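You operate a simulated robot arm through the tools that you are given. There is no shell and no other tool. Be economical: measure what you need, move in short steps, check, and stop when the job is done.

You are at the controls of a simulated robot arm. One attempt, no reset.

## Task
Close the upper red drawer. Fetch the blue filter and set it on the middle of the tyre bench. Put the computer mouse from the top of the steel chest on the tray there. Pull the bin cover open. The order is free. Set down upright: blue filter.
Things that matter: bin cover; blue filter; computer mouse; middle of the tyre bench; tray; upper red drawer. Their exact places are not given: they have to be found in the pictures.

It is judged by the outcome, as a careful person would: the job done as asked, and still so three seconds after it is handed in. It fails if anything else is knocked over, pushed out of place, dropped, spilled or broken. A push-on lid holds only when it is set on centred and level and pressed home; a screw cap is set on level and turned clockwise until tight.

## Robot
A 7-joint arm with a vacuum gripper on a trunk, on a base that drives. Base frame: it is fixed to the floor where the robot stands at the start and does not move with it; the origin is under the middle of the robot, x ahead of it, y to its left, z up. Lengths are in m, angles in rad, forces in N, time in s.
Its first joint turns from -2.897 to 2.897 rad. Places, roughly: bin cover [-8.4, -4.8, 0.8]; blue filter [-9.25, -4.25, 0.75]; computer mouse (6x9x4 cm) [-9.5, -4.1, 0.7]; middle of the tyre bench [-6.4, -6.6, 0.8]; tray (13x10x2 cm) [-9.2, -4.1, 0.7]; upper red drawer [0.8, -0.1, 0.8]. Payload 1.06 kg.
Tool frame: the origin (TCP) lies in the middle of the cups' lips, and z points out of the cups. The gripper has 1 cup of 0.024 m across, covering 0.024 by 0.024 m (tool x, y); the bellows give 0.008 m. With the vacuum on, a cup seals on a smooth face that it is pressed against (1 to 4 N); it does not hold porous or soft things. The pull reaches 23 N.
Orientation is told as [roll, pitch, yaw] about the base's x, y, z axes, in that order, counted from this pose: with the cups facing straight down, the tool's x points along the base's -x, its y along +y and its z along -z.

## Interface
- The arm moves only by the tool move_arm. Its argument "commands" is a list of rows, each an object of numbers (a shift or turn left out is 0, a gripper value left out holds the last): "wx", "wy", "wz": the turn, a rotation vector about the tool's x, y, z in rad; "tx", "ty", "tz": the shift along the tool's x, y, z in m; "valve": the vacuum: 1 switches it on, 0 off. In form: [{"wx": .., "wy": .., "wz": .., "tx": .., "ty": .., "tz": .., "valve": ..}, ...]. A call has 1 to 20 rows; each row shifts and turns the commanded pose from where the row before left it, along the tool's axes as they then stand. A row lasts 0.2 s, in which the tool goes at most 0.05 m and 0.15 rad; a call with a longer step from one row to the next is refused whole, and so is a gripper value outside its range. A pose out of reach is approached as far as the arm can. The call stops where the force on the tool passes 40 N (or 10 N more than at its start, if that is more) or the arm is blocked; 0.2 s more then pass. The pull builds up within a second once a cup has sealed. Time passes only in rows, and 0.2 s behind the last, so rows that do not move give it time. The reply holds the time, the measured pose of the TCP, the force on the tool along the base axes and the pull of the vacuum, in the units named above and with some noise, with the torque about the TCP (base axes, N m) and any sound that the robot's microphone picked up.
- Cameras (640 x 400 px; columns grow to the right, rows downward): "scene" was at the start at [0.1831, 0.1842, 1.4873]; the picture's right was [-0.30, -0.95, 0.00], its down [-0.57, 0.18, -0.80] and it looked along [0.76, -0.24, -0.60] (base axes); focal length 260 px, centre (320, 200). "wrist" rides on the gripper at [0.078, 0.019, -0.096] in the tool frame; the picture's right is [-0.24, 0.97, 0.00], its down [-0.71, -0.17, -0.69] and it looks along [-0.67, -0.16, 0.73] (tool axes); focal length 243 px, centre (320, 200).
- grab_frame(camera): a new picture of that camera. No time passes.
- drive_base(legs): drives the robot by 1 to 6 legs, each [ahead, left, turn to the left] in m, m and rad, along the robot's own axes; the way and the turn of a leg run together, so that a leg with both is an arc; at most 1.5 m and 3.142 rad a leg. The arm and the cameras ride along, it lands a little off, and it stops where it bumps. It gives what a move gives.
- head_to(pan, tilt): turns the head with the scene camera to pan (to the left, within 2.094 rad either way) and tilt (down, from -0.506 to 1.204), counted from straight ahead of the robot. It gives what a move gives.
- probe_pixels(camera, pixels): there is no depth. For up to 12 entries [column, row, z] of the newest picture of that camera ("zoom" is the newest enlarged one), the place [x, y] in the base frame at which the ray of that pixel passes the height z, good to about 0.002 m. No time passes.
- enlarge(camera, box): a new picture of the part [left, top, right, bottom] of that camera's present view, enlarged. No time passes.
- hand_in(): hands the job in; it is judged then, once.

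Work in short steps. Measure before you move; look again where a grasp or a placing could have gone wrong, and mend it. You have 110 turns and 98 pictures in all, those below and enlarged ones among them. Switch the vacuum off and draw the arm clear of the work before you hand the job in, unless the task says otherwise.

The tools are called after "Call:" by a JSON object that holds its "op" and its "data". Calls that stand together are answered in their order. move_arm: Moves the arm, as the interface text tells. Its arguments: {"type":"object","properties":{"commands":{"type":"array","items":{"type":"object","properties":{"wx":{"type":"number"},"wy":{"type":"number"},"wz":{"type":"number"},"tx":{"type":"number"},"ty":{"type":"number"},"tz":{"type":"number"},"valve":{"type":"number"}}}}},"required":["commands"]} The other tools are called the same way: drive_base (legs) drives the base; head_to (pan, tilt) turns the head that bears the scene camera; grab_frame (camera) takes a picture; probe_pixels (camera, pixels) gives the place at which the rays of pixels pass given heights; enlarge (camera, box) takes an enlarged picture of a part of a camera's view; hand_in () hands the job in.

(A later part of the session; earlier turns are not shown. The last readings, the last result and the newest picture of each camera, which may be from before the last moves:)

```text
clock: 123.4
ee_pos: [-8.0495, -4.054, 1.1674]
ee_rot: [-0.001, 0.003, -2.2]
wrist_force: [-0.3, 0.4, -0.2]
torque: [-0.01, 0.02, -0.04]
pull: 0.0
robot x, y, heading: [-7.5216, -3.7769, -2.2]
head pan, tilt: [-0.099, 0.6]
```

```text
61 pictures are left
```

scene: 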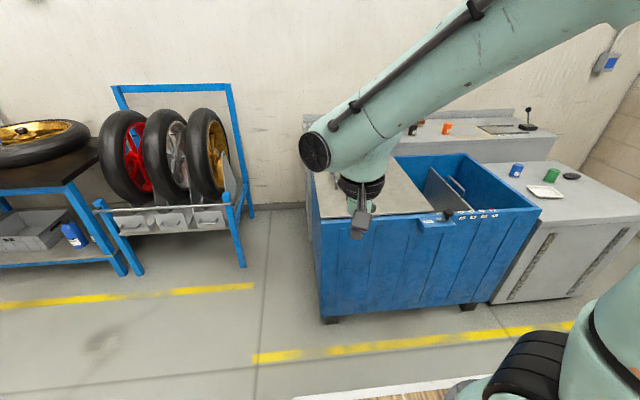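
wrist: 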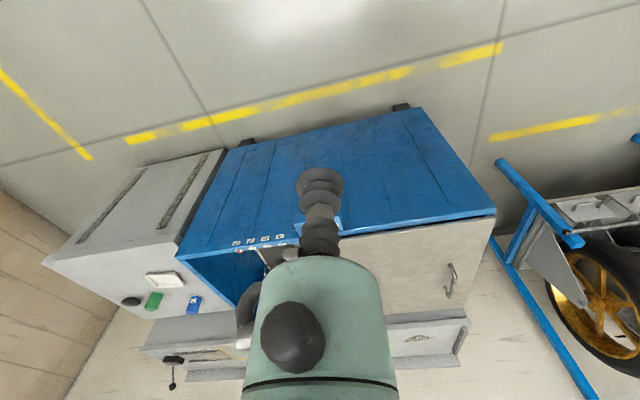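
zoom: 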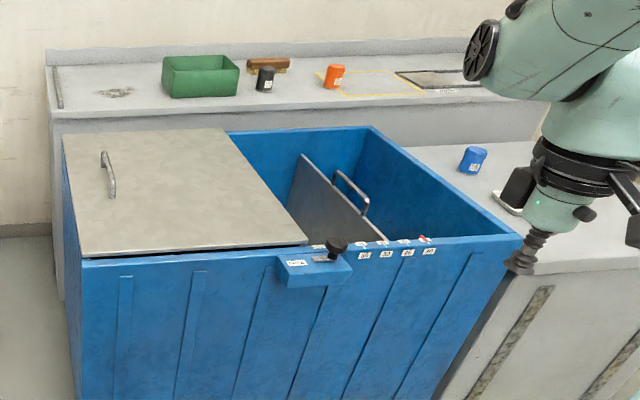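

Now the whole top is visible: grey cover on the left half with handle at (107,175) of the zoom, divider with handle inside, knobbed latch box at front. Probe the geometry.

Call:
{"op": "probe_pixels", "data": {"camera": "zoom", "pixels": [[62, 135, 0.8], [228, 130, 0.8], [308, 240, 0.8], [82, 255, 0.8], [522, 238, 0.8], [370, 128, 0.8], [104, 152, 0.82], [112, 197, 0.82], [335, 245, 0.8], [112, 197, 0.88]]}}

Call:
{"op": "enlarge", "data": {"camera": "scene", "box": [300, 130, 396, 190]}}

Call:
{"op": "enlarge", "data": {"camera": "scene", "box": [400, 150, 528, 230]}}

Call:
{"op": "probe_pixels", "data": {"camera": "wrist", "pixels": [[495, 210, 0.8], [453, 265, 0.82], [450, 297, 0.82], [475, 325, 0.8], [180, 250, 0.8], [165, 278, 0.7], [192, 304, 0.7], [152, 300, 0.7], [130, 301, 0.7]]}}

```text
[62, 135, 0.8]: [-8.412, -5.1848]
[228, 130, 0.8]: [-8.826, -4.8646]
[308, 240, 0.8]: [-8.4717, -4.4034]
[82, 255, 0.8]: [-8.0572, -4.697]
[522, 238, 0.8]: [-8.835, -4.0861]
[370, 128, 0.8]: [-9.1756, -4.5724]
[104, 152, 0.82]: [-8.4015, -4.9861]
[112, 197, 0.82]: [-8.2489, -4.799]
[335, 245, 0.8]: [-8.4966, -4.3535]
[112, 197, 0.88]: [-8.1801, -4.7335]
```

```text
6.67 times, centred on (348, 160) of scene
```

zoom: 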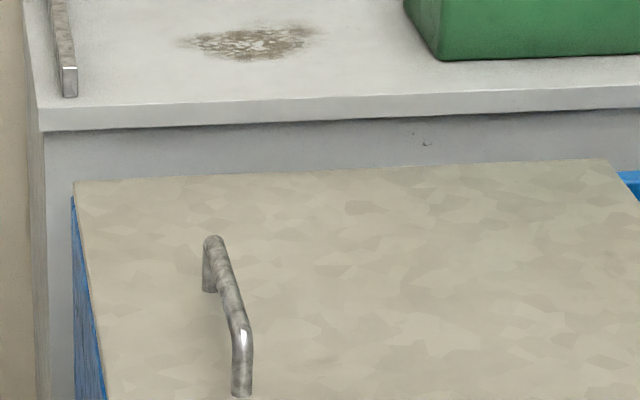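

```text
5.00 times, centred on (464, 190) of scene
```

zoom: 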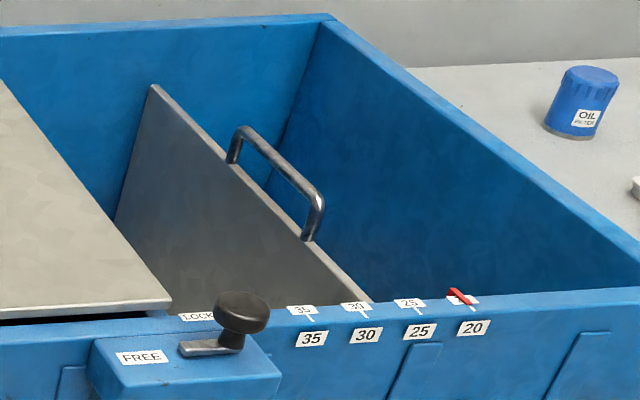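

```text
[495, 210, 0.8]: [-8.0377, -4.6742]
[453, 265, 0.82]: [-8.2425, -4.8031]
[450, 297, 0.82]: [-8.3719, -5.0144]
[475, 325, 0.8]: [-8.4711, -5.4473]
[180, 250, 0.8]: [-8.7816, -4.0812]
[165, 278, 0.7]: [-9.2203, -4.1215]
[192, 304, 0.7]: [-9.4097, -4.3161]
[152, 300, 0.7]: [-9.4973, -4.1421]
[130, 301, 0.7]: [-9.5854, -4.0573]
```

Cover plate: front-left corner (-8.05,-4.69), 0.51 m along the bin, 0.61 deep, z≈0.80, handle ~0.1 m from its left edge. I need to get closer, so check the clearance between deck front and bin.

Call:
{"op": "head_to", "data": {"pan": 0.0, "tilt": 1.15}}

Call:
{"op": "grab_frame", "data": {"camera": "scene"}}

Call:
{"op": "probe_pixels", "data": {"camera": "scene", "pixels": [[320, 200, 0.0], [320, 100, 0.0], [200, 100, 0.0], [450, 100, 0.0], [320, 50, 0.0], [320, 150, 0.3]]}}

```text
clock: 124.4
ee_pos: [-8.0487, -4.0536, 1.1687]
ee_rot: [0.001, 0.0, -2.199]
wrist_force: [0.1, 0.2, -0.3]
torque: [0.0, -0.02, 0.01]
pull: 0.2
robot x, y, heading: [-7.5244, -3.7739, -2.202]
head pan, tilt: [0.0, 1.15]
```

```text
58 pictures are left
```

scene: 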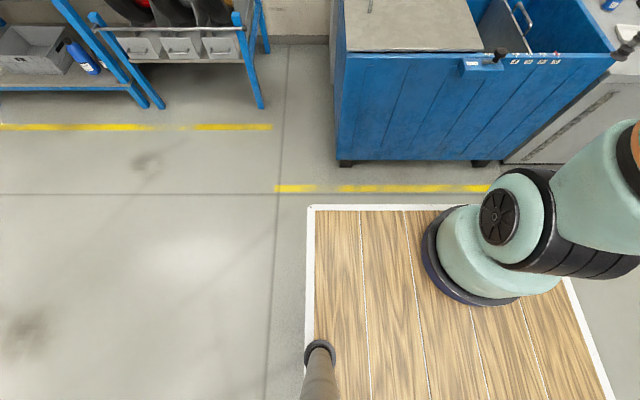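

```text
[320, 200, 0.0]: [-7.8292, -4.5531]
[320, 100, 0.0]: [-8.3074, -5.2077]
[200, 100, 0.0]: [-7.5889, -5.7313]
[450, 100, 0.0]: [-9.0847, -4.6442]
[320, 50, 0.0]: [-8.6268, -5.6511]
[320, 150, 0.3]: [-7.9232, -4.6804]
```

The robot's left side is close to its axis (deck edge at column 308, just beside the camera), so parking with the left side to the wall gives better reach. Turn right 90° in place and look.

Call:
{"op": "drive_base", "data": {"legs": [[0, 0, -1.571]]}}

Call:
{"op": "head_to", "data": {"pan": 1.3, "tilt": 0.75}}

Call:
{"op": "grab_frame", "data": {"camera": "scene"}}

```text
clock: 128.6
ee_pos: [-7.8138, -3.2576, 1.1676]
ee_rot: [0.0, 0.001, 2.532]
wrist_force: [-0.3, 1.1, -0.7]
torque: [0.02, -0.04, -0.01]
pull: 0.0
robot x, y, heading: [-7.5212, -3.7749, 2.534]
head pan, tilt: [0.0, 1.15]
```

```text
clock: 130.0
ee_pos: [-7.8134, -3.2577, 1.168]
ee_rot: [-0.001, 0.002, 2.533]
wrist_force: [0.0, -0.6, 0.2]
torque: [-0.02, 0.03, 0.0]
pull: 0.1
robot x, y, heading: [-7.5253, -3.7763, 2.533]
head pan, tilt: [1.3, 0.75]
```

```text
57 pictures are left
```

scene: 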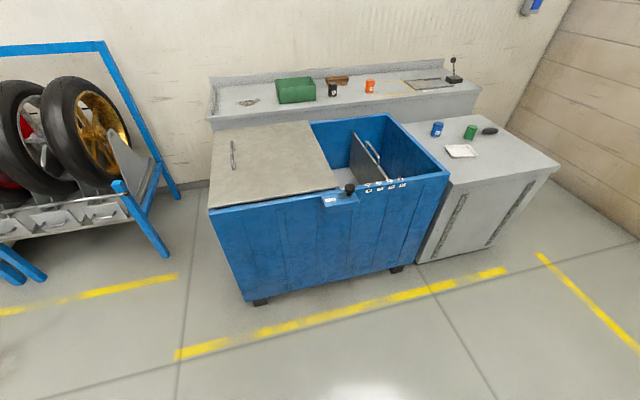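

Clear view. Probe the bin front, cover, handle, latch and chest items.

Call:
{"op": "probe_pixels", "data": {"camera": "scene", "pixels": [[209, 209, 0.8], [448, 172, 0.8], [387, 115, 0.8], [235, 170, 0.8], [232, 141, 0.83], [437, 135, 0.7], [470, 137, 0.7], [490, 134, 0.7], [462, 156, 0.7], [245, 303, 0.0], [400, 270, 0.0], [560, 170, 0.7]]}}

Call:
{"op": "enlarge", "data": {"camera": "scene", "box": [400, 90, 560, 190]}}

```text
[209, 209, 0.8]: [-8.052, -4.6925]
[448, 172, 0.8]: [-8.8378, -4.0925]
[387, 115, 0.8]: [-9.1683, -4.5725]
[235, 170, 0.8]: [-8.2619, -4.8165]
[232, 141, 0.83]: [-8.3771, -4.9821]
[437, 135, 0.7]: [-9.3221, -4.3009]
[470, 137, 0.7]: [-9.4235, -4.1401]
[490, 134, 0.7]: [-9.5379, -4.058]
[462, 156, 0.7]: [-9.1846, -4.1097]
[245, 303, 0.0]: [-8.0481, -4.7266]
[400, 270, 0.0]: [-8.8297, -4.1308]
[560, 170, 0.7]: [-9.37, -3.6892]
```

```text
4.00 times, centred on (480, 140) of scene
```

zoom: 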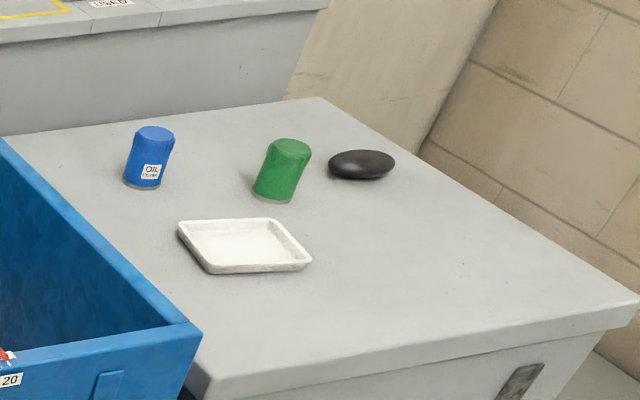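

Geometry refined (bin yaw ≈2.50; bin and chest fronts in one line). Drive 0.66 m left with a small turn to stand alongside.

Call:
{"op": "drive_base", "data": {"legs": [[0, 0, -0.034], [-0.05, 0.4, 0], [0, 0.26, 0]]}}

Call:
{"op": "head_to", "data": {"pan": 1.57, "tilt": 1.15}}

Call:
{"op": "grab_frame", "data": {"camera": "scene"}}

```text
clock: 134.4
ee_pos: [-8.1476, -3.8032, 1.1675]
ee_rot: [0.001, 0.0, 2.497]
wrist_force: [0.5, -0.5, -0.1]
torque: [-0.04, -0.04, 0.01]
pull: 0.1
robot x, y, heading: [-7.8797, -4.3312, 2.497]
head pan, tilt: [1.3, 0.75]
```

```text
clock: 135.2
ee_pos: [-8.1482, -3.803, 1.1675]
ee_rot: [0.0, 0.002, 2.497]
wrist_force: [0.2, -0.8, -0.2]
torque: [-0.02, -0.02, 0.0]
pull: 0.1
robot x, y, heading: [-7.8778, -4.33, 2.496]
head pan, tilt: [1.571, 1.15]
```

```text
55 pictures are left
```

scene: 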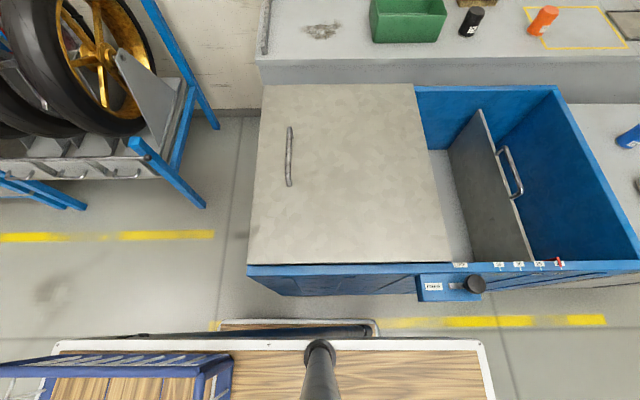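

Good position: the cover is within 0.6 m to my left. Swing the tool round to the left side at height, in steps.

Call:
{"op": "move_arm", "data": {"commands": [{"ty": 0.045}, {"ty": 0.045}, {"ty": 0.045}, {"ty": 0.045}, {"ty": 0.045}, {"ty": 0.045}, {"ty": 0.045}, {"ty": 0.045}, {"ty": 0.045}, {"ty": 0.045}, {"ty": 0.045}, {"ty": 0.045}, {"tx": 0.02, "ty": 0.03, "wz": -0.1}, {"wz": -0.14}, {"wz": -0.14}, {"wz": -0.14}, {"wz": -0.14}, {}]}}

```text
clock: 139.1
ee_pos: [-8.4745, -4.2718, 1.1675]
ee_rot: [0.002, 0.002, -3.124]
wrist_force: [0.2, 0.0, -0.6]
torque: [-0.01, 0.02, -0.01]
pull: 0.1
robot x, y, heading: [-7.8785, -4.3304, 2.497]
head pan, tilt: [1.571, 1.15]
```

Call:
{"op": "move_arm", "data": {"commands": [{"tx": 0.011, "ty": 0.042}, {"tx": 0.011, "ty": 0.042}, {"tx": 0.011, "ty": 0.042}, {"tx": 0.011, "ty": 0.042}, {"tx": 0.011, "ty": 0.042}, {"tx": 0.011, "ty": 0.042}, {"tx": 0.011, "ty": 0.042}, {"tx": 0.011, "ty": 0.042}, {"tx": 0.011, "ty": 0.042}, {"wz": -0.13}, {"wz": -0.13}, {"wz": -0.13}, {"wz": -0.13}, {"wz": -0.13}, {"wz": -0.13}, {"wz": -0.13}, {}]}}

Call:
{"op": "grab_frame", "data": {"camera": "scene"}}

Call:
{"op": "grab_frame", "data": {"camera": "wrist"}}

```text
clock: 142.7
ee_pos: [-8.3705, -4.6475, 1.1679]
ee_rot: [0.002, 0.0, -2.215]
wrist_force: [0.2, -0.5, 0.0]
torque: [0.0, 0.0, 0.01]
pull: 0.0
robot x, y, heading: [-7.8758, -4.3333, 2.5]
head pan, tilt: [1.571, 1.15]
```

```text
54 pictures are left
```

scene: 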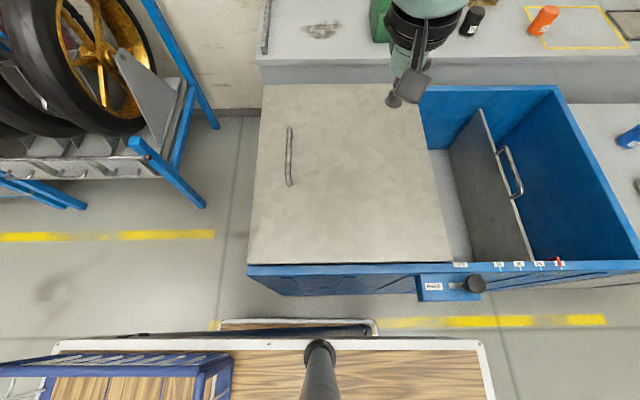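

```text
53 pictures are left
```

wrist: 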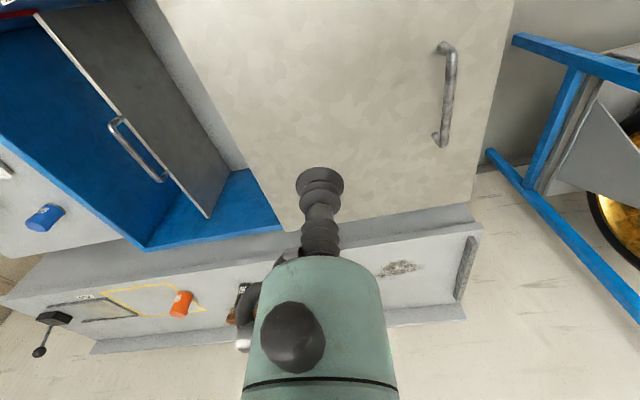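

Clear views. Move the cup above the cover strip left of the handle (-8.276,-4.918) and descend to z≈0.88.

Call:
{"op": "move_arm", "data": {"commands": [{"tx": -0.0267, "ty": 0.0397}, {"tx": -0.0267, "ty": 0.0397}, {"tx": -0.0267, "ty": 0.0397}, {"tx": -0.0267, "ty": 0.0397}, {"tx": -0.0267, "ty": 0.0397}, {"tx": -0.0267, "ty": 0.0397}, {"tz": 0.048}, {"tz": 0.048}, {"tz": 0.048}, {"tz": 0.048}, {"tz": 0.048}, {"tz": 0.048}, {}]}}

Call:
{"op": "grab_frame", "data": {"camera": "wrist"}}

```text
clock: 145.4
ee_pos: [-8.2939, -4.8533, 0.878]
ee_rot: [0.001, 0.001, -2.214]
wrist_force: [0.1, 0.4, -0.7]
torque: [-0.01, 0.0, 0.0]
pull: 0.0
out of reach, approached as far as the arm can: row 5, 6
robot x, y, heading: [-7.877, -4.3284, 2.493]
head pan, tilt: [1.571, 1.15]
```

```text
52 pictures are left
```

wrist: 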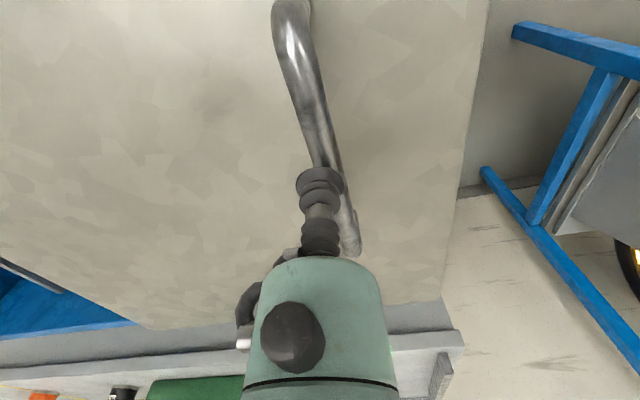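

The cup is right above the handle (reach limit up high). Shift 5 cm to the left (ty) at this lower height and check.

Call:
{"op": "move_arm", "data": {"commands": [{"ty": 0.025}, {"ty": 0.025}, {}]}}

Call:
{"op": "grab_frame", "data": {"camera": "wrist"}}

```text
clock: 146.4
ee_pos: [-8.3043, -4.8726, 0.8883]
ee_rot: [0.014, -0.011, -2.272]
wrist_force: [0.3, 0.5, 0.8]
torque: [0.0, 0.04, 0.0]
pull: 0.1
robot x, y, heading: [-7.877, -4.3281, 2.501]
head pan, tilt: [1.571, 1.15]
stopped in row 3: the arm was blocked; the commanded pose is now the measured one
```

```text
51 pictures are left
```

wrist: 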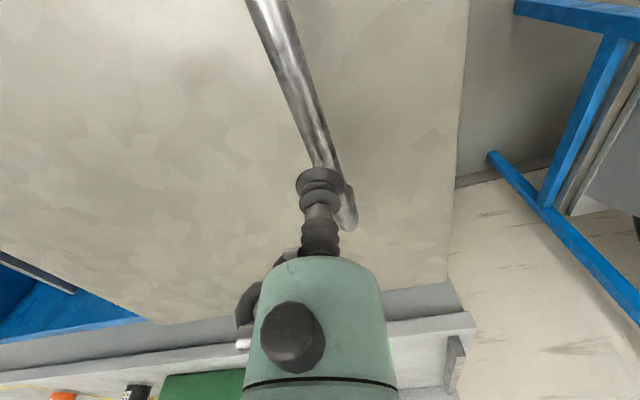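

The arm is blocked reaching this far back-left. I'll lift and drive the base 0.5 m back so that the cover lies ahead-left.

Call:
{"op": "move_arm", "data": {"commands": [{"tz": -0.045}, {"tz": -0.045}, {"tz": -0.045}, {"tx": 0.04, "ty": -0.03}, {"tx": 0.04, "ty": -0.03}, {}]}}

Call:
{"op": "drive_base", "data": {"legs": [[-0.5, 0, 0]]}}

Call:
{"op": "grab_frame", "data": {"camera": "scene"}}

```text
clock: 147.8
ee_pos: [-8.2824, -4.7762, 1.0202]
ee_rot: [0.005, -0.008, -2.258]
wrist_force: [0.7, 0.4, 0.3]
torque: [-0.01, 0.02, -0.01]
pull: 0.1
robot x, y, heading: [-7.8765, -4.3295, 2.499]
head pan, tilt: [1.571, 1.15]
```

```text
clock: 150.8
ee_pos: [-7.8879, -5.0726, 1.0209]
ee_rot: [0.007, -0.011, -2.261]
wrist_force: [0.6, 0.1, 0.5]
torque: [0.02, 0.0, 0.03]
pull: 0.0
robot x, y, heading: [-7.4798, -4.6302, 2.495]
head pan, tilt: [1.571, 1.15]
```

```text
50 pictures are left
```

scene: 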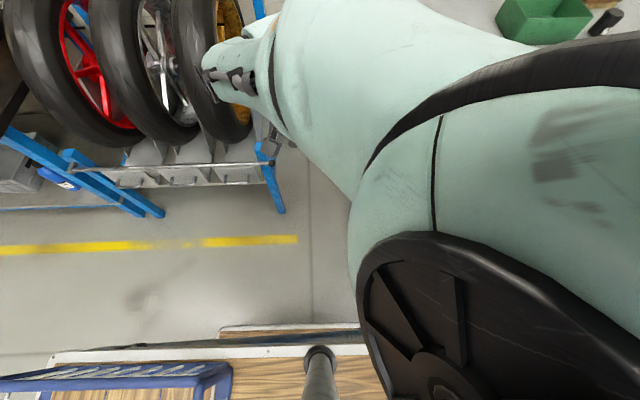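

Now bring the tool ahead (along the bin) to just left of the handle, still at z≈1.02.

Call:
{"op": "move_arm", "data": {"commands": [{"wz": -0.047}, {"ty": -0.0405, "tx": -0.008}, {"ty": -0.0405, "tx": -0.008}, {"ty": -0.0405, "tx": -0.008}, {"ty": -0.0405, "tx": -0.008}, {"ty": -0.0405, "tx": -0.008}, {"ty": -0.0405, "tx": -0.008}, {"ty": -0.0405, "tx": -0.008}, {"ty": -0.0405, "tx": -0.008}, {"ty": -0.0405, "tx": -0.008}, {"ty": -0.0405, "tx": -0.008}, {"tz": 0.045}, {"tz": 0.045}, {"tz": 0.045}, {}]}}

Call:
{"op": "grab_frame", "data": {"camera": "wrist"}}

Call:
{"op": "grab_frame", "data": {"camera": "scene"}}

```text
clock: 154.0
ee_pos: [-8.2605, -4.8947, 0.8819]
ee_rot: [0.005, -0.01, -2.216]
wrist_force: [-0.3, 0.0, 0.9]
torque: [0.04, 0.04, -0.03]
pull: 0.1
robot x, y, heading: [-7.4805, -4.6361, 2.496]
head pan, tilt: [1.571, 1.15]
```

```text
49 pictures are left
```

wrist: 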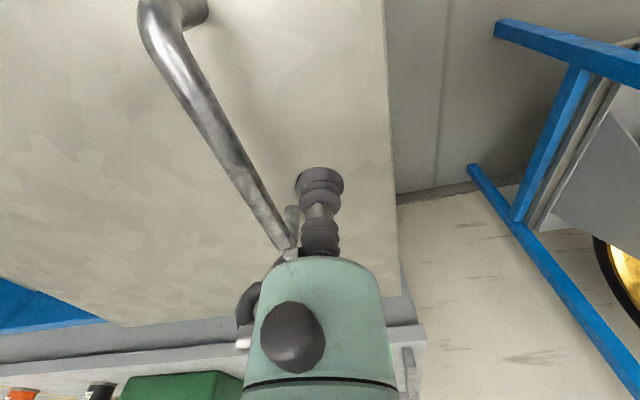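

```text
48 pictures are left
```

scene: 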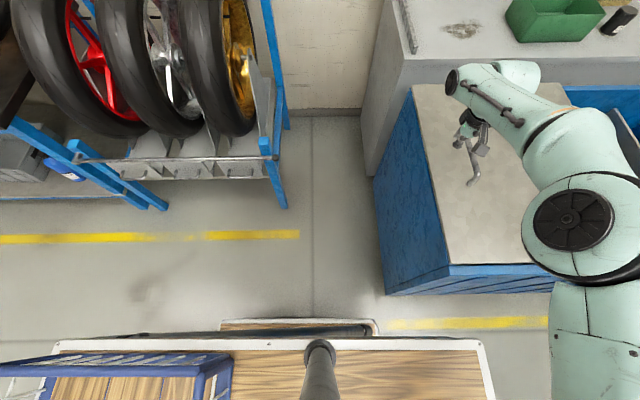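

Cup is between handle and left edge. Descend with vacuum on until it seals.

Call:
{"op": "move_arm", "data": {"commands": [{"tz": 0.02, "valve": 1}, {"tz": 0.02}, {"tz": 0.02}, {"tz": 0.005}, {"tz": 0.005}, {"tz": 0.004}, {"tz": 0.004}, {"tz": 0.004}, {}, {}, {}]}}

```text
clock: 155.8
ee_pos: [-8.2623, -4.8959, 0.8074]
ee_rot: [0.001, -0.009, -2.216]
wrist_force: [8.2, 7.3, 14.0]
torque: [-0.25, 0.17, 0.0]
pull: 22.9
robot x, y, heading: [-7.4849, -4.6277, 2.496]
head pan, tilt: [1.571, 1.15]
stopped in row 9: the force on the tool passed its limit at 41 N (the readings are from after the stop); the commanded pose is now the measured one
```

Sealed (pull 22.9 N). Relieve the press slightly, then test a gentle pull to the left (ty+).

Call:
{"op": "move_arm", "data": {"commands": [{"tz": -0.003}, {}, {"ty": 0.01}, {"ty": 0.01}, {"ty": 0.01}, {"ty": 0.01}, {}]}}

Call:
{"op": "grab_frame", "data": {"camera": "wrist"}}

```text
clock: 157.4
ee_pos: [-8.228, -4.9197, 0.8085]
ee_rot: [0.003, -0.013, -2.216]
wrist_force: [-13.5, 8.5, 16.1]
torque: [-0.14, -0.23, -0.03]
pull: 23.1
robot x, y, heading: [-7.4813, -4.6327, 2.493]
head pan, tilt: [1.571, 1.15]
```

```text
47 pictures are left
```

wrist: 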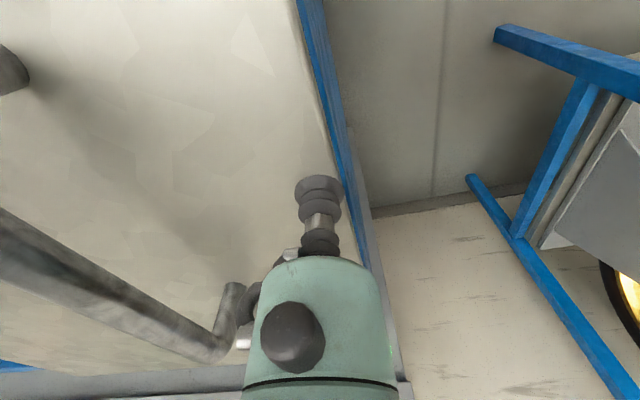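

The cup slid over the cover (edge now beside it) rather than moving it, at ~16 N. Move back and test lifting at the handle edge instead.

Call:
{"op": "move_arm", "data": {"commands": [{"ty": -0.01}, {"ty": -0.01}, {"tz": -0.005}, {"tz": -0.005}, {"tz": -0.005}, {"tz": -0.005}, {}]}}

Call:
{"op": "grab_frame", "data": {"camera": "wrist"}}

```text
clock: 159.1
ee_pos: [-8.2449, -4.9069, 0.8278]
ee_rot: [0.004, -0.01, -2.214]
wrist_force: [-0.1, 0.5, 0.4]
torque: [-0.02, 0.0, 0.01]
pull: 0.1
robot x, y, heading: [-7.4827, -4.6282, 2.494]
head pan, tilt: [1.571, 1.15]
```

```text
46 pictures are left
```

wrist: 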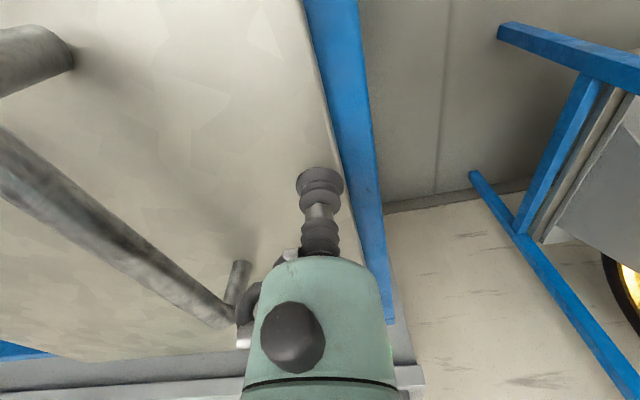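

The blue left rim is now visible beside the cover: it seems to have slid right with my rightward motion (left was the end stop). Confirm with the scene camera.

Call:
{"op": "enlarge", "data": {"camera": "scene", "box": [360, 60, 600, 300]}}

```text
1.67 times, centred on (480, 180) of scene
```

zoom: 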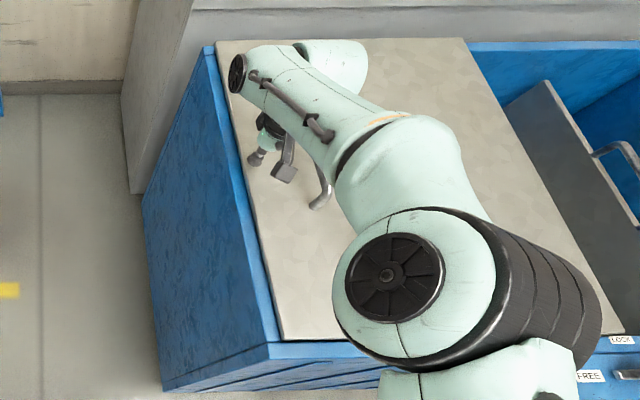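

Yes, the cover slid ~2 cm right, showing the left rim. So it opens to the right. Re-seal gently and slide it right.

Call:
{"op": "move_arm", "data": {"commands": [{"ty": -0.012, "tz": 0.008}, {"tz": 0.008}, {"tz": 0.003}, {"tz": 0.003}, {"tz": 0.002}, {}, {}, {}, {"tz": -0.002}, {"ty": -0.015}, {"ty": -0.02}, {"ty": -0.02}, {"ty": -0.02}, {}]}}

Call:
{"op": "grab_frame", "data": {"camera": "wrist"}}

```text
clock: 161.7
ee_pos: [-8.2936, -4.8704, 0.8067]
ee_rot: [0.004, -0.013, -2.21]
wrist_force: [-0.6, 2.8, 5.7]
torque: [0.13, -0.02, -0.14]
pull: 23.5
out of reach, approached as far as the arm can: row 12, 13
robot x, y, heading: [-7.4832, -4.63, 2.5]
head pan, tilt: [1.571, 1.15]
stopped in row 13: the force on the tool passed its limit at 43 N (the readings are from after the stop); the commanded pose is now the measured one
```

```text
44 pictures are left
```

wrist: 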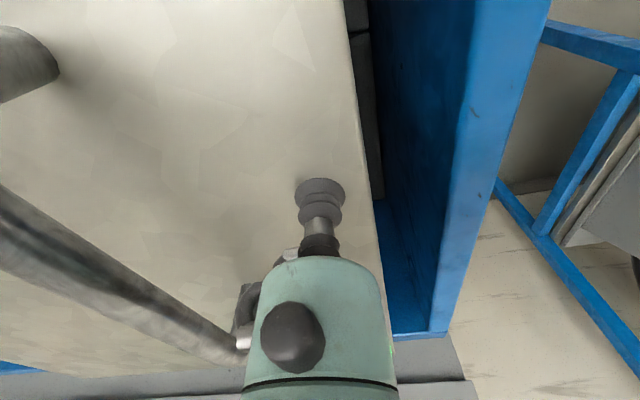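

The cover is opening to the right; the arm hit its reach. Release, lift, and drive the base ahead 0.35 m.

Call:
{"op": "move_arm", "data": {"commands": [{"valve": 0}, {}, {}, {"tz": -0.02}, {"tz": -0.04}, {"tz": -0.04}, {"tz": -0.04}, {}]}}

Call:
{"op": "drive_base", "data": {"legs": [[0.4, 0.05, 0]]}}

Call:
{"op": "grab_frame", "data": {"camera": "scene"}}

```text
clock: 163.5
ee_pos: [-8.2945, -4.871, 0.9466]
ee_rot: [0.007, -0.011, -2.21]
wrist_force: [0.0, 0.1, -0.3]
torque: [0.0, -0.01, 0.0]
pull: 0.1
robot x, y, heading: [-7.4846, -4.63, 2.5]
head pan, tilt: [1.571, 1.15]
```

```text
clock: 166.0
ee_pos: [-8.647, -4.6694, 0.9477]
ee_rot: [0.007, -0.011, -2.21]
wrist_force: [0.3, 0.3, 0.7]
torque: [0.01, 0.01, 0.0]
pull: 0.1
robot x, y, heading: [-7.8417, -4.4244, 2.494]
head pan, tilt: [1.571, 1.15]
```

```text
43 pictures are left
```

scene: 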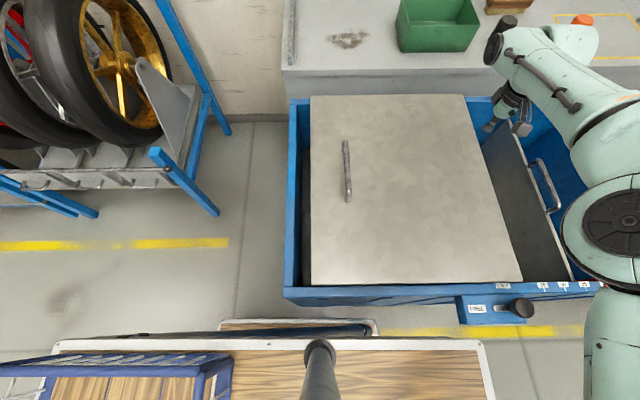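

The cover has moved ~8 cm. Position the cup on the cover just right of the handle, then seal and slide further right.

Call:
{"op": "move_arm", "data": {"commands": [{"ty": 0.044, "tx": 0.009}, {"ty": 0.044, "tx": 0.009}, {"ty": 0.044, "tx": 0.009}, {"ty": 0.044, "tx": 0.009}, {"ty": 0.044, "tx": 0.009}, {"ty": 0.044, "tx": 0.009}, {"tz": 0.04}, {"tz": 0.04}, {"tz": 0.03}, {"tz": 0.018, "valve": 1}, {"tz": 0.006}, {"tz": 0.004}, {"tz": 0.003}, {}, {}, {}, {}]}}

Call:
{"op": "grab_frame", "data": {"camera": "wrist"}}

```text
clock: 169.6
ee_pos: [-8.4041, -4.7856, 0.8072]
ee_rot: [0.006, -0.013, -2.21]
wrist_force: [-5.6, -13.3, 12.5]
torque: [0.22, -0.09, 0.06]
pull: 23.0
robot x, y, heading: [-7.8389, -4.4291, 2.498]
head pan, tilt: [1.571, 1.15]
```

```text
42 pictures are left
```

wrist: 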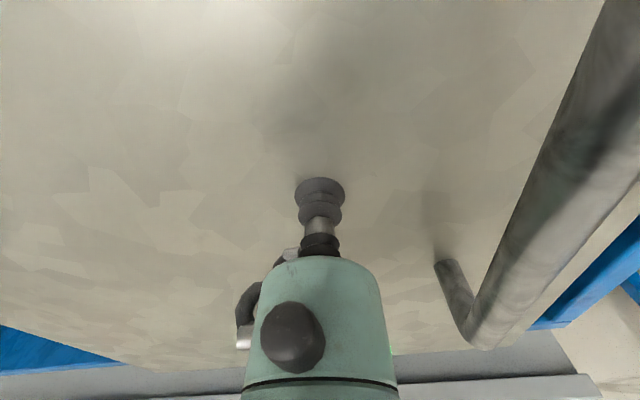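

Sealed. Slide right in 2 cm rows.

Call:
{"op": "move_arm", "data": {"commands": [{"tz": -0.003, "tx": -0.002}, {"ty": -0.02}, {"ty": -0.02}, {"ty": -0.02}, {"ty": -0.02}, {"ty": -0.02}, {"ty": -0.02}, {"ty": -0.02}, {"ty": -0.02}, {"ty": -0.02}, {}]}}

Call:
{"op": "grab_frame", "data": {"camera": "scene"}}

```text
clock: 172.0
ee_pos: [-8.5481, -4.6792, 0.8096]
ee_rot: [0.004, -0.013, -2.212]
wrist_force: [-5.6, -1.2, 0.9]
torque: [0.1, -0.05, -0.05]
pull: 22.7
robot x, y, heading: [-7.8361, -4.4272, 2.496]
head pan, tilt: [1.571, 1.15]
```

```text
41 pictures are left
```

scene: 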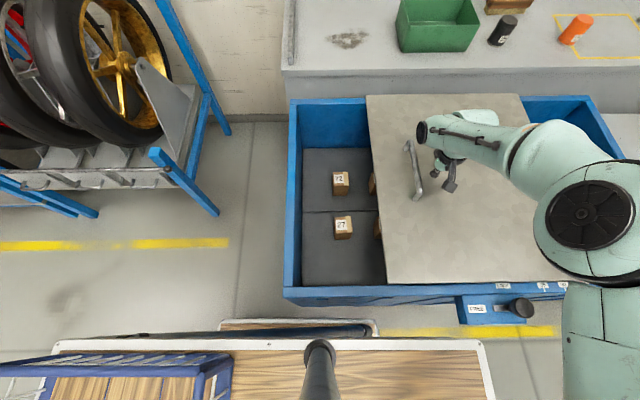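

Opening well, contents appear. Continue to the stop or reach limit.

Call:
{"op": "move_arm", "data": {"commands": [{"ty": -0.02}, {"ty": -0.02}, {"ty": -0.02}, {"ty": -0.02}, {"ty": -0.02}, {"ty": -0.02}, {"ty": -0.02}, {}]}}

Call:
{"op": "enlarge", "data": {"camera": "scene", "box": [260, 80, 640, 320]}}

```text
clock: 173.8
ee_pos: [-8.6618, -4.5949, 0.8083]
ee_rot: [0.005, -0.011, -2.209]
wrist_force: [-10.0, -8.4, 8.6]
torque: [0.13, -0.14, -0.03]
pull: 22.6
robot x, y, heading: [-7.832, -4.4231, 2.492]
head pan, tilt: [1.571, 1.15]
```

```text
1.67 times, centred on (450, 200) of scene
```

zoom: 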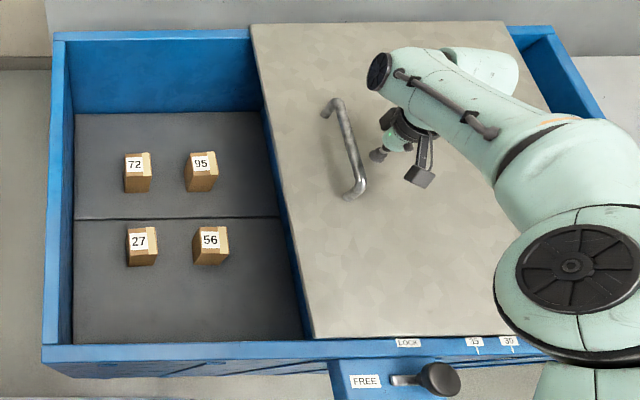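

The compartment is nearly fully uncovered; continue to the end stop.

Call:
{"op": "move_arm", "data": {"commands": [{"ty": -0.02}, {"ty": -0.02}, {"ty": -0.02}, {"ty": -0.015}, {}]}}

Call:
{"op": "enlarge", "data": {"camera": "scene", "box": [260, 80, 640, 320]}}

```text
clock: 175.0
ee_pos: [-8.7154, -4.5484, 0.8094]
ee_rot: [0.004, -0.014, -2.21]
wrist_force: [-12.2, -11.4, 15.5]
torque: [0.17, -0.16, 0.02]
pull: 22.6
out of reach, approached as far as the arm can: row 4
robot x, y, heading: [-7.8342, -4.4285, 2.496]
head pan, tilt: [1.571, 1.15]
```

```text
1.67 times, centred on (450, 200) of scene
```

zoom: 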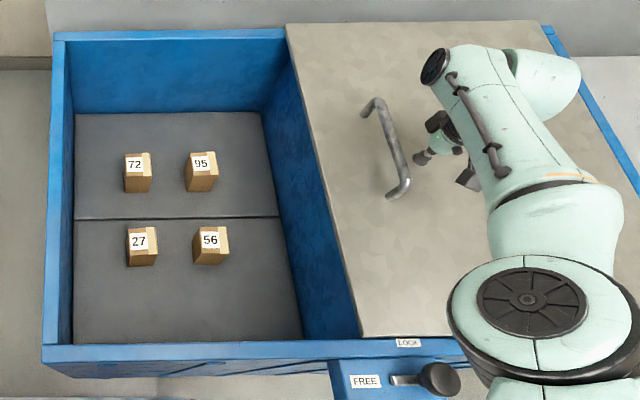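

The cover is open to (nearly) its right end. Release, lift, retract a bit, then drive ahead 1.1 m to the chest.

Call:
{"op": "move_arm", "data": {"commands": [{"valve": 0}, {}, {}, {"tz": -0.02}, {"tz": -0.04}, {"tz": -0.045}, {"tz": -0.045}, {"tz": -0.045}, {"tx": 0.04, "ty": 0.03}, {"tx": 0.04, "ty": 0.03}, {"tx": 0.04, "ty": 0.03}, {}]}}

Call:
{"op": "drive_base", "data": {"legs": [[1.12, 0, 0]]}}

Call:
{"op": "head_to", "data": {"pan": 1.4, "tilt": 0.95}}

Call:
{"op": "grab_frame", "data": {"camera": "scene"}}

Call:
{"op": "grab_frame", "data": {"camera": "wrist"}}

```text
clock: 177.6
ee_pos: [-8.5695, -4.5013, 1.0026]
ee_rot: [0.008, -0.012, -2.213]
wrist_force: [-0.1, -0.2, -0.1]
torque: [-0.02, 0.02, -0.02]
pull: 0.0
robot x, y, heading: [-7.8389, -4.4253, 2.496]
head pan, tilt: [1.571, 1.15]
```

```text
clock: 183.4
ee_pos: [-9.4781, -3.8268, 1.0037]
ee_rot: [0.008, -0.008, -2.202]
wrist_force: [-0.8, 1.3, -0.9]
torque: [-0.02, -0.02, 0.0]
pull: 0.0
robot x, y, heading: [-8.7442, -3.7481, 2.502]
head pan, tilt: [1.571, 1.15]
```

```text
clock: 184.1
ee_pos: [-9.4788, -3.8277, 1.0025]
ee_rot: [0.009, -0.011, -2.203]
wrist_force: [-0.4, 0.2, 0.1]
torque: [0.01, 0.03, -0.01]
pull: 0.0
robot x, y, heading: [-8.743, -3.7484, 2.503]
head pan, tilt: [1.4, 0.949]
```

```text
38 pictures are left
```

scene: 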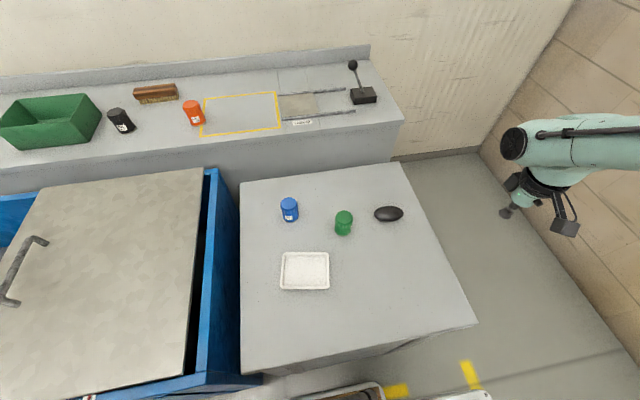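

```text
37 pictures are left
```

wrist: 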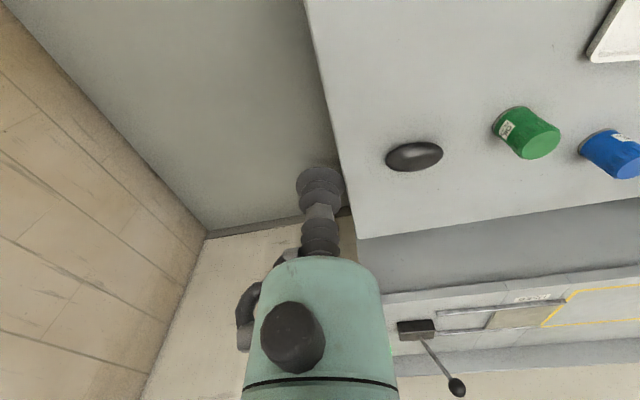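

Everything is in view. Probe mouse, tray and blue filter at several heights from both cameras.

Call:
{"op": "probe_pixels", "data": {"camera": "scene", "pixels": [[388, 213, 0.72], [388, 213, 0.76], [281, 252, 0.72], [329, 253, 0.72], [330, 290, 0.72], [279, 289, 0.72], [305, 272, 0.71], [288, 201, 0.78], [288, 201, 0.84], [290, 221, 0.7], [402, 214, 0.72], [375, 213, 0.72]]}}

Call:
{"op": "probe_pixels", "data": {"camera": "wrist", "pixels": [[414, 157, 0.72], [414, 157, 0.76], [500, 118, 0.7], [545, 147, 0.78], [600, 140, 0.7], [630, 166, 0.78]]}}

Call:
{"op": "enlarge", "data": {"camera": "scene", "box": [264, 180, 424, 300]}}

```text
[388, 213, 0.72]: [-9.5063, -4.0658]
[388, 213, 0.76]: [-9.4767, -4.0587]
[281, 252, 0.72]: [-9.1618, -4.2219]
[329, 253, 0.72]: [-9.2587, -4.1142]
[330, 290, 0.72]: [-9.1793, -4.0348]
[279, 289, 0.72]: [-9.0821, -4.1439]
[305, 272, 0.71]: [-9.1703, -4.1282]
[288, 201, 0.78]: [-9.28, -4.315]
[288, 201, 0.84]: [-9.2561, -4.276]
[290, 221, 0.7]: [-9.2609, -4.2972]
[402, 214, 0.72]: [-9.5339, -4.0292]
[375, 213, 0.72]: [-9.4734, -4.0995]
```

```text
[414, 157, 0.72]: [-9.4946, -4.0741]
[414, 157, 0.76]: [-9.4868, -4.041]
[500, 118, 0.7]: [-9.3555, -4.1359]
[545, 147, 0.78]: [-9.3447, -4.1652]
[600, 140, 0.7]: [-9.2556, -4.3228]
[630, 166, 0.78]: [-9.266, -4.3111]
```

```text
3.33 times, centred on (344, 240) of scene
```

zoom: 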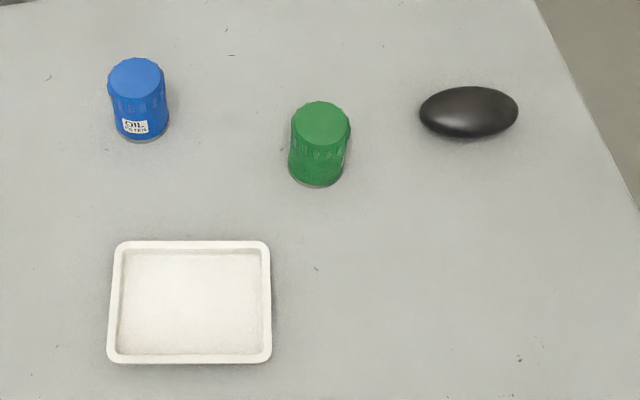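

Mouse centre (-9.50,-4.067), chest top ≈0.705, mouse aligned with the tray (centre (-9.170,-4.129)). Move over the mouse and descend to z≈0.80.

Call:
{"op": "move_arm", "data": {"commands": [{"tx": -0.041, "ty": 0.0248}, {"tx": -0.041, "ty": 0.0248}, {"tx": -0.041, "ty": 0.0248}, {"tx": -0.041, "ty": 0.0248}, {"tx": -0.041, "ty": 0.0248}, {"tz": 0.045}, {"tz": 0.045}, {"tz": 0.045}, {"tz": 0.045}, {"tz": 0.02}, {}]}}

Call:
{"op": "grab_frame", "data": {"camera": "wrist"}}

```text
clock: 186.5
ee_pos: [-9.4977, -4.0664, 0.8044]
ee_rot: [0.007, -0.011, -2.203]
wrist_force: [-0.5, 0.7, -0.9]
torque: [0.04, 0.0, 0.02]
pull: 0.0
robot x, y, heading: [-8.7423, -3.749, 2.501]
head pan, tilt: [1.4, 0.949]
```

```text
35 pictures are left
```

wrist: 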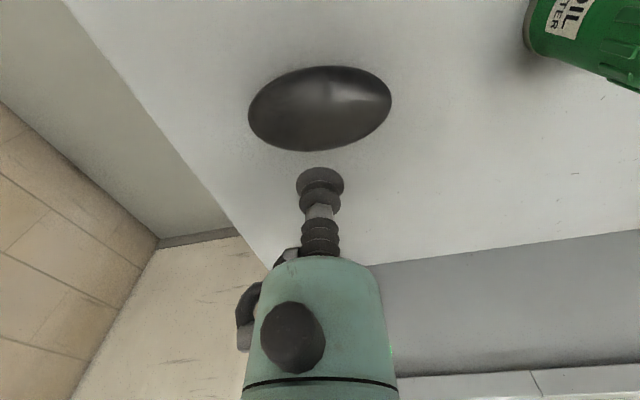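

Mouse is in line under the tool. Verify its centre and descend with vacuum.

Call:
{"op": "probe_pixels", "data": {"camera": "wrist", "pixels": [[320, 108, 0.725], [320, 108, 0.735]]}}

Call:
{"op": "move_arm", "data": {"commands": [{"tz": 0.03, "valve": 1}, {"tz": 0.015}, {"tz": 0.008}, {"tz": 0.004}, {"tz": 0.003}, {}, {}, {}, {}]}}

```text
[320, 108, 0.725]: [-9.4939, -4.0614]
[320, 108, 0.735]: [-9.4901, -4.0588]
```

```text
clock: 188.5
ee_pos: [-9.4867, -4.0587, 0.7449]
ee_rot: [0.006, -0.01, -2.202]
wrist_force: [-5.2, -0.1, 12.7]
torque: [0.03, 0.0, 0.0]
pull: 22.8
out of reach, approached as far as the arm can: row 1, 2
robot x, y, heading: [-8.7444, -3.7484, 2.503]
head pan, tilt: [1.4, 0.949]
```

Mouse sealed. Lift 0.13 m, carry over the tray, and check.

Call:
{"op": "move_arm", "data": {"commands": [{"tz": -0.02}, {"tz": -0.04}, {"tz": -0.04}, {"tz": -0.04}, {"tx": 0.046}, {"tx": 0.046}, {"tx": 0.046}, {"ty": 0.043}, {"ty": 0.043}, {"ty": 0.043}, {"ty": 0.043}, {"ty": 0.043}, {"ty": 0.043}, {"ty": 0.042}, {}]}}

Call:
{"op": "grab_frame", "data": {"camera": "wrist"}}

```text
clock: 191.7
ee_pos: [-9.2541, -4.2129, 0.7914]
ee_rot: [0.019, 0.014, -2.159]
wrist_force: [0.2, -0.4, -0.2]
torque: [0.03, 0.0, -0.01]
pull: 22.7
out of reach, approached as far as the arm can: row 2, 3, 4, 5, 6, 7, 8, 9
robot x, y, heading: [-8.7427, -3.746, 2.505]
head pan, tilt: [1.4, 0.949]
```

```text
34 pictures are left
```

wrist: 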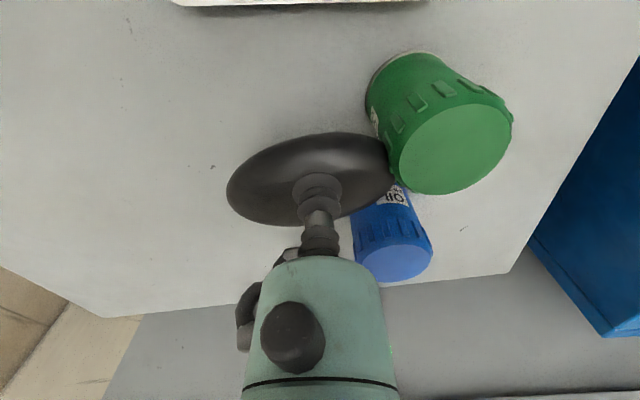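

The picture and the pose do not agree and reach was limited; let the arm settle and read again.

Call:
{"op": "move_arm", "data": {"commands": [{}]}}

Call:
{"op": "grab_frame", "data": {"camera": "scene"}}

Call:
{"op": "probe_pixels", "data": {"camera": "wrist", "pixels": [[455, 148, 0.78], [400, 265, 0.78], [310, 190, 0.77], [318, 185, 0.79]]}}

```text
clock: 192.1
ee_pos: [-9.2543, -4.2133, 0.791]
ee_rot: [0.019, 0.014, -2.157]
wrist_force: [-0.3, 0.4, -0.7]
torque: [0.04, 0.03, 0.04]
pull: 23.0
robot x, y, heading: [-8.7422, -3.746, 2.502]
head pan, tilt: [1.4, 0.949]
```

```text
33 pictures are left
```

scene: 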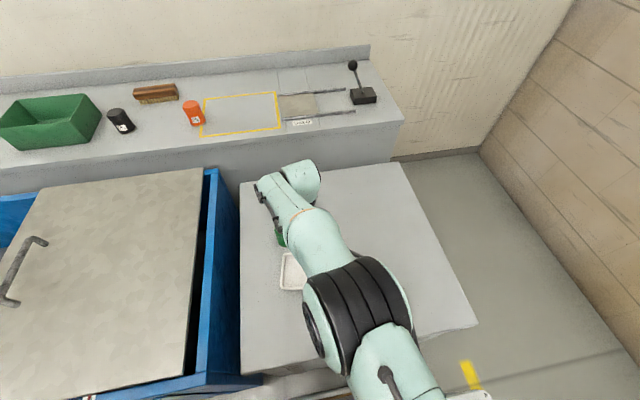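

```text
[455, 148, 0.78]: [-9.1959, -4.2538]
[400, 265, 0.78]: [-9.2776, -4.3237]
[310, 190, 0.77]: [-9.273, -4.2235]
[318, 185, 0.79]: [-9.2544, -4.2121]
```

The mouse, not lifted enough at the reach limit, shoved the green filter (now top at ≈(-9.196,-4.254), still upright). I'll fix that afterwards by putting it back; first lift straight up.

Call:
{"op": "move_arm", "data": {"commands": [{"tz": -0.01}, {"tz": -0.02}, {"tz": -0.03}, {"tz": -0.03}, {"tz": -0.03}, {}]}}

Call:
{"op": "grab_frame", "data": {"camera": "wrist"}}

```text
clock: 193.5
ee_pos: [-9.2572, -4.2109, 0.9125]
ee_rot: [0.02, 0.014, -2.158]
wrist_force: [-0.1, 0.5, -1.3]
torque: [0.01, 0.03, 0.03]
pull: 23.0
robot x, y, heading: [-8.742, -3.7475, 2.502]
head pan, tilt: [1.4, 0.949]
```

```text
32 pictures are left
```

wrist: 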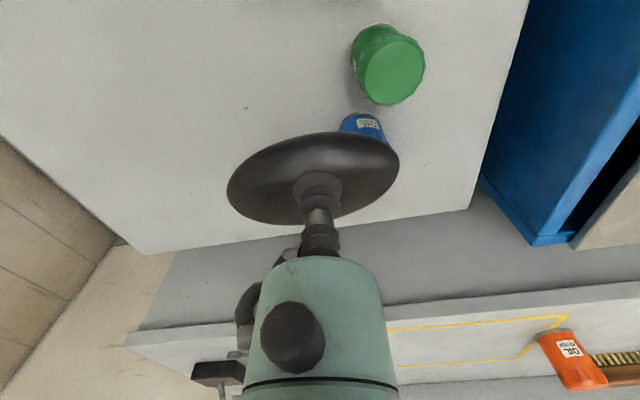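

Clear above the filters now. Move to above the tray.

Call:
{"op": "move_arm", "data": {"commands": [{"tx": 0.0412, "ty": 0.0102}, {"tx": 0.0412, "ty": 0.0102}, {"tx": 0.0412, "ty": 0.0102}, {"wz": 0.045}, {}]}}

Call:
{"op": "grab_frame", "data": {"camera": "wrist"}}

```text
clock: 194.7
ee_pos: [-9.1632, -4.1268, 0.915]
ee_rot: [0.018, 0.016, -2.203]
wrist_force: [0.7, -0.7, -0.6]
torque: [0.02, 0.02, 0.01]
pull: 23.1
robot x, y, heading: [-8.7446, -3.7458, 2.502]
head pan, tilt: [1.4, 0.949]
```

```text
31 pictures are left
```

wrist: 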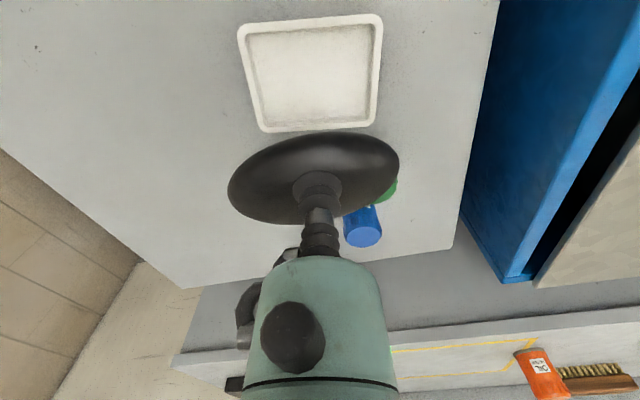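

Tray is under the tool; verify the tray position before lowering.

Call:
{"op": "probe_pixels", "data": {"camera": "wrist", "pixels": [[238, 28, 0.72], [381, 17, 0.72], [375, 126, 0.72], [262, 132, 0.72], [312, 165, 0.895]]}}

```text
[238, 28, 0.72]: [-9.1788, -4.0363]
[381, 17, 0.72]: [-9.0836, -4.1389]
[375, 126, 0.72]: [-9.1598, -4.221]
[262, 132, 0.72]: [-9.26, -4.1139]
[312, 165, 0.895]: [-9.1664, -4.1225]
```

Tray unmoved, centre (-9.171,-4.128). Lower the mouse into it with small final steps and release.

Call:
{"op": "move_arm", "data": {"commands": [{"tz": 0.045}, {"tz": 0.045}, {"tz": 0.04}, {"tz": 0.015}, {"tz": 0.006}, {"tz": 0.005}, {"tz": 0.004}, {}]}}

```text
clock: 196.5
ee_pos: [-9.1591, -4.1257, 0.756]
ee_rot: [0.019, 0.014, -2.204]
wrist_force: [-1.2, 0.7, 3.6]
torque: [-0.16, -0.02, -0.03]
pull: 23.1
robot x, y, heading: [-8.7422, -3.7466, 2.501]
head pan, tilt: [1.4, 0.949]
```

Contact (3.6 N). Release and rise.

Call:
{"op": "move_arm", "data": {"commands": [{"tz": 0.002, "valve": 0}, {}, {}, {}, {"tz": -0.01}, {"tz": -0.03}, {"tz": -0.045}, {"tz": -0.045}, {"tz": -0.045}, {}]}}

Call:
{"op": "grab_frame", "data": {"camera": "wrist"}}

```text
clock: 198.7
ee_pos: [-9.1622, -4.126, 0.9266]
ee_rot: [0.019, 0.014, -2.203]
wrist_force: [-0.2, 0.3, -0.4]
torque: [0.02, -0.02, -0.01]
pull: 0.0
robot x, y, heading: [-8.7434, -3.7484, 2.498]
head pan, tilt: [1.4, 0.949]
```

```text
30 pictures are left
```

wrist: 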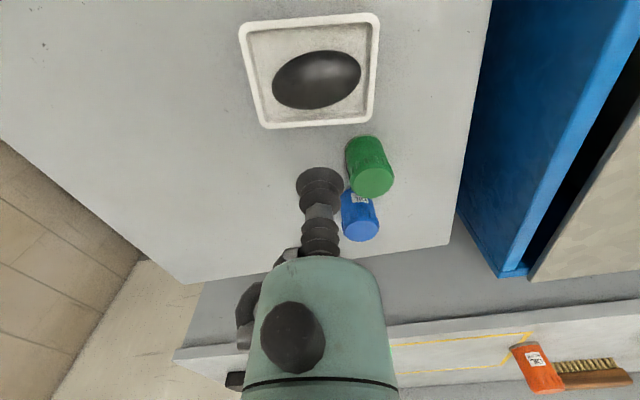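

Mouse rests in the tray. Now locate the green filter's present top and its original place (from the unmoved scene view: top centre (344.4,216.9)).

Call:
{"op": "probe_pixels", "data": {"camera": "wrist", "pixels": [[372, 181, 0.78], [372, 181, 0.8], [361, 227, 0.78], [361, 227, 0.8]]}}

Call:
{"op": "probe_pixels", "data": {"camera": "scene", "pixels": [[344.4, 216.9, 0.78], [344.4, 216.9, 0.8], [289.1, 203.1, 0.78], [289.1, 203.1, 0.8]]}}

```text
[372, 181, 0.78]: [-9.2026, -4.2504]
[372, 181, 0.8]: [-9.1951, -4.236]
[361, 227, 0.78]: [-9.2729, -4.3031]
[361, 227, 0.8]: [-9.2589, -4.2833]
```

```text
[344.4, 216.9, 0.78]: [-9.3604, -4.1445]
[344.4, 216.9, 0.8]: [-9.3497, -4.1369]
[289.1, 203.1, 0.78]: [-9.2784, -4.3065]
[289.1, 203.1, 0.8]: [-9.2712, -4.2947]
```

Blue is unmoved; green must go from (-9.203,-4.250) back to (-9.360,-4.145). Move over green and seal its top.

Call:
{"op": "move_arm", "data": {"commands": [{"tx": -0.0413, "ty": 0.0137}, {"tx": -0.0413, "ty": 0.0137}, {"tx": -0.0413, "ty": 0.0137}, {"tz": 0.045}, {"tz": 0.045}, {"tz": 0.03, "valve": 1}, {"tz": 0.01}, {"tz": 0.006}, {"tz": 0.004}, {"tz": 0.004}, {}, {}, {}]}}

Call:
{"op": "grab_frame", "data": {"camera": "wrist"}}

```text
clock: 201.1
ee_pos: [-9.1983, -4.251, 0.7872]
ee_rot: [0.019, 0.01, -2.205]
wrist_force: [1.8, 3.0, 9.5]
torque: [0.04, 0.16, -0.08]
pull: 22.9
robot x, y, heading: [-8.7404, -3.7448, 2.499]
head pan, tilt: [1.4, 0.949]
stopped in row 11: the force on the tool passed its limit at 41 N (the readings are from after the stop); the commanded pose is now the measured one
```

```text
29 pictures are left
```

wrist: 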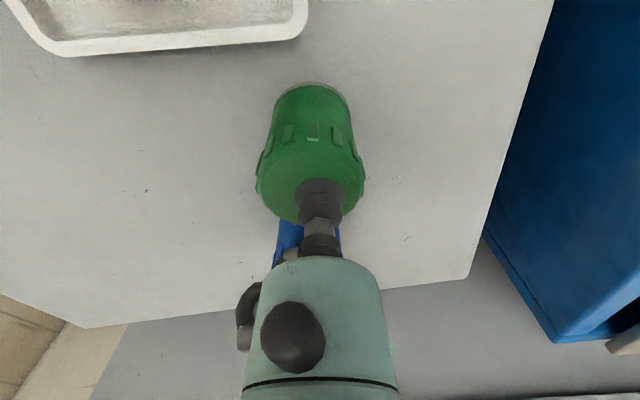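

Sealed. Lift 0.1 m, carry green back 0.19 m to the right.

Call:
{"op": "move_arm", "data": {"commands": [{"tz": -0.01}, {"tz": -0.03}, {"tz": -0.035}, {"tz": -0.03}, {"ty": -0.038, "tx": -0.0014}, {"ty": -0.038, "tx": -0.0014}, {"ty": -0.038, "tx": -0.0014}, {"ty": -0.038, "tx": -0.0014}, {"ty": -0.038, "tx": -0.0014}, {}]}}

```text
clock: 203.3
ee_pos: [-9.359, -4.1445, 0.8866]
ee_rot: [0.02, 0.012, -2.204]
wrist_force: [-0.2, 0.1, -2.4]
torque: [0.0, -0.02, 0.01]
pull: 23.1
robot x, y, heading: [-8.7441, -3.7473, 2.502]
head pan, tilt: [1.4, 0.949]
```

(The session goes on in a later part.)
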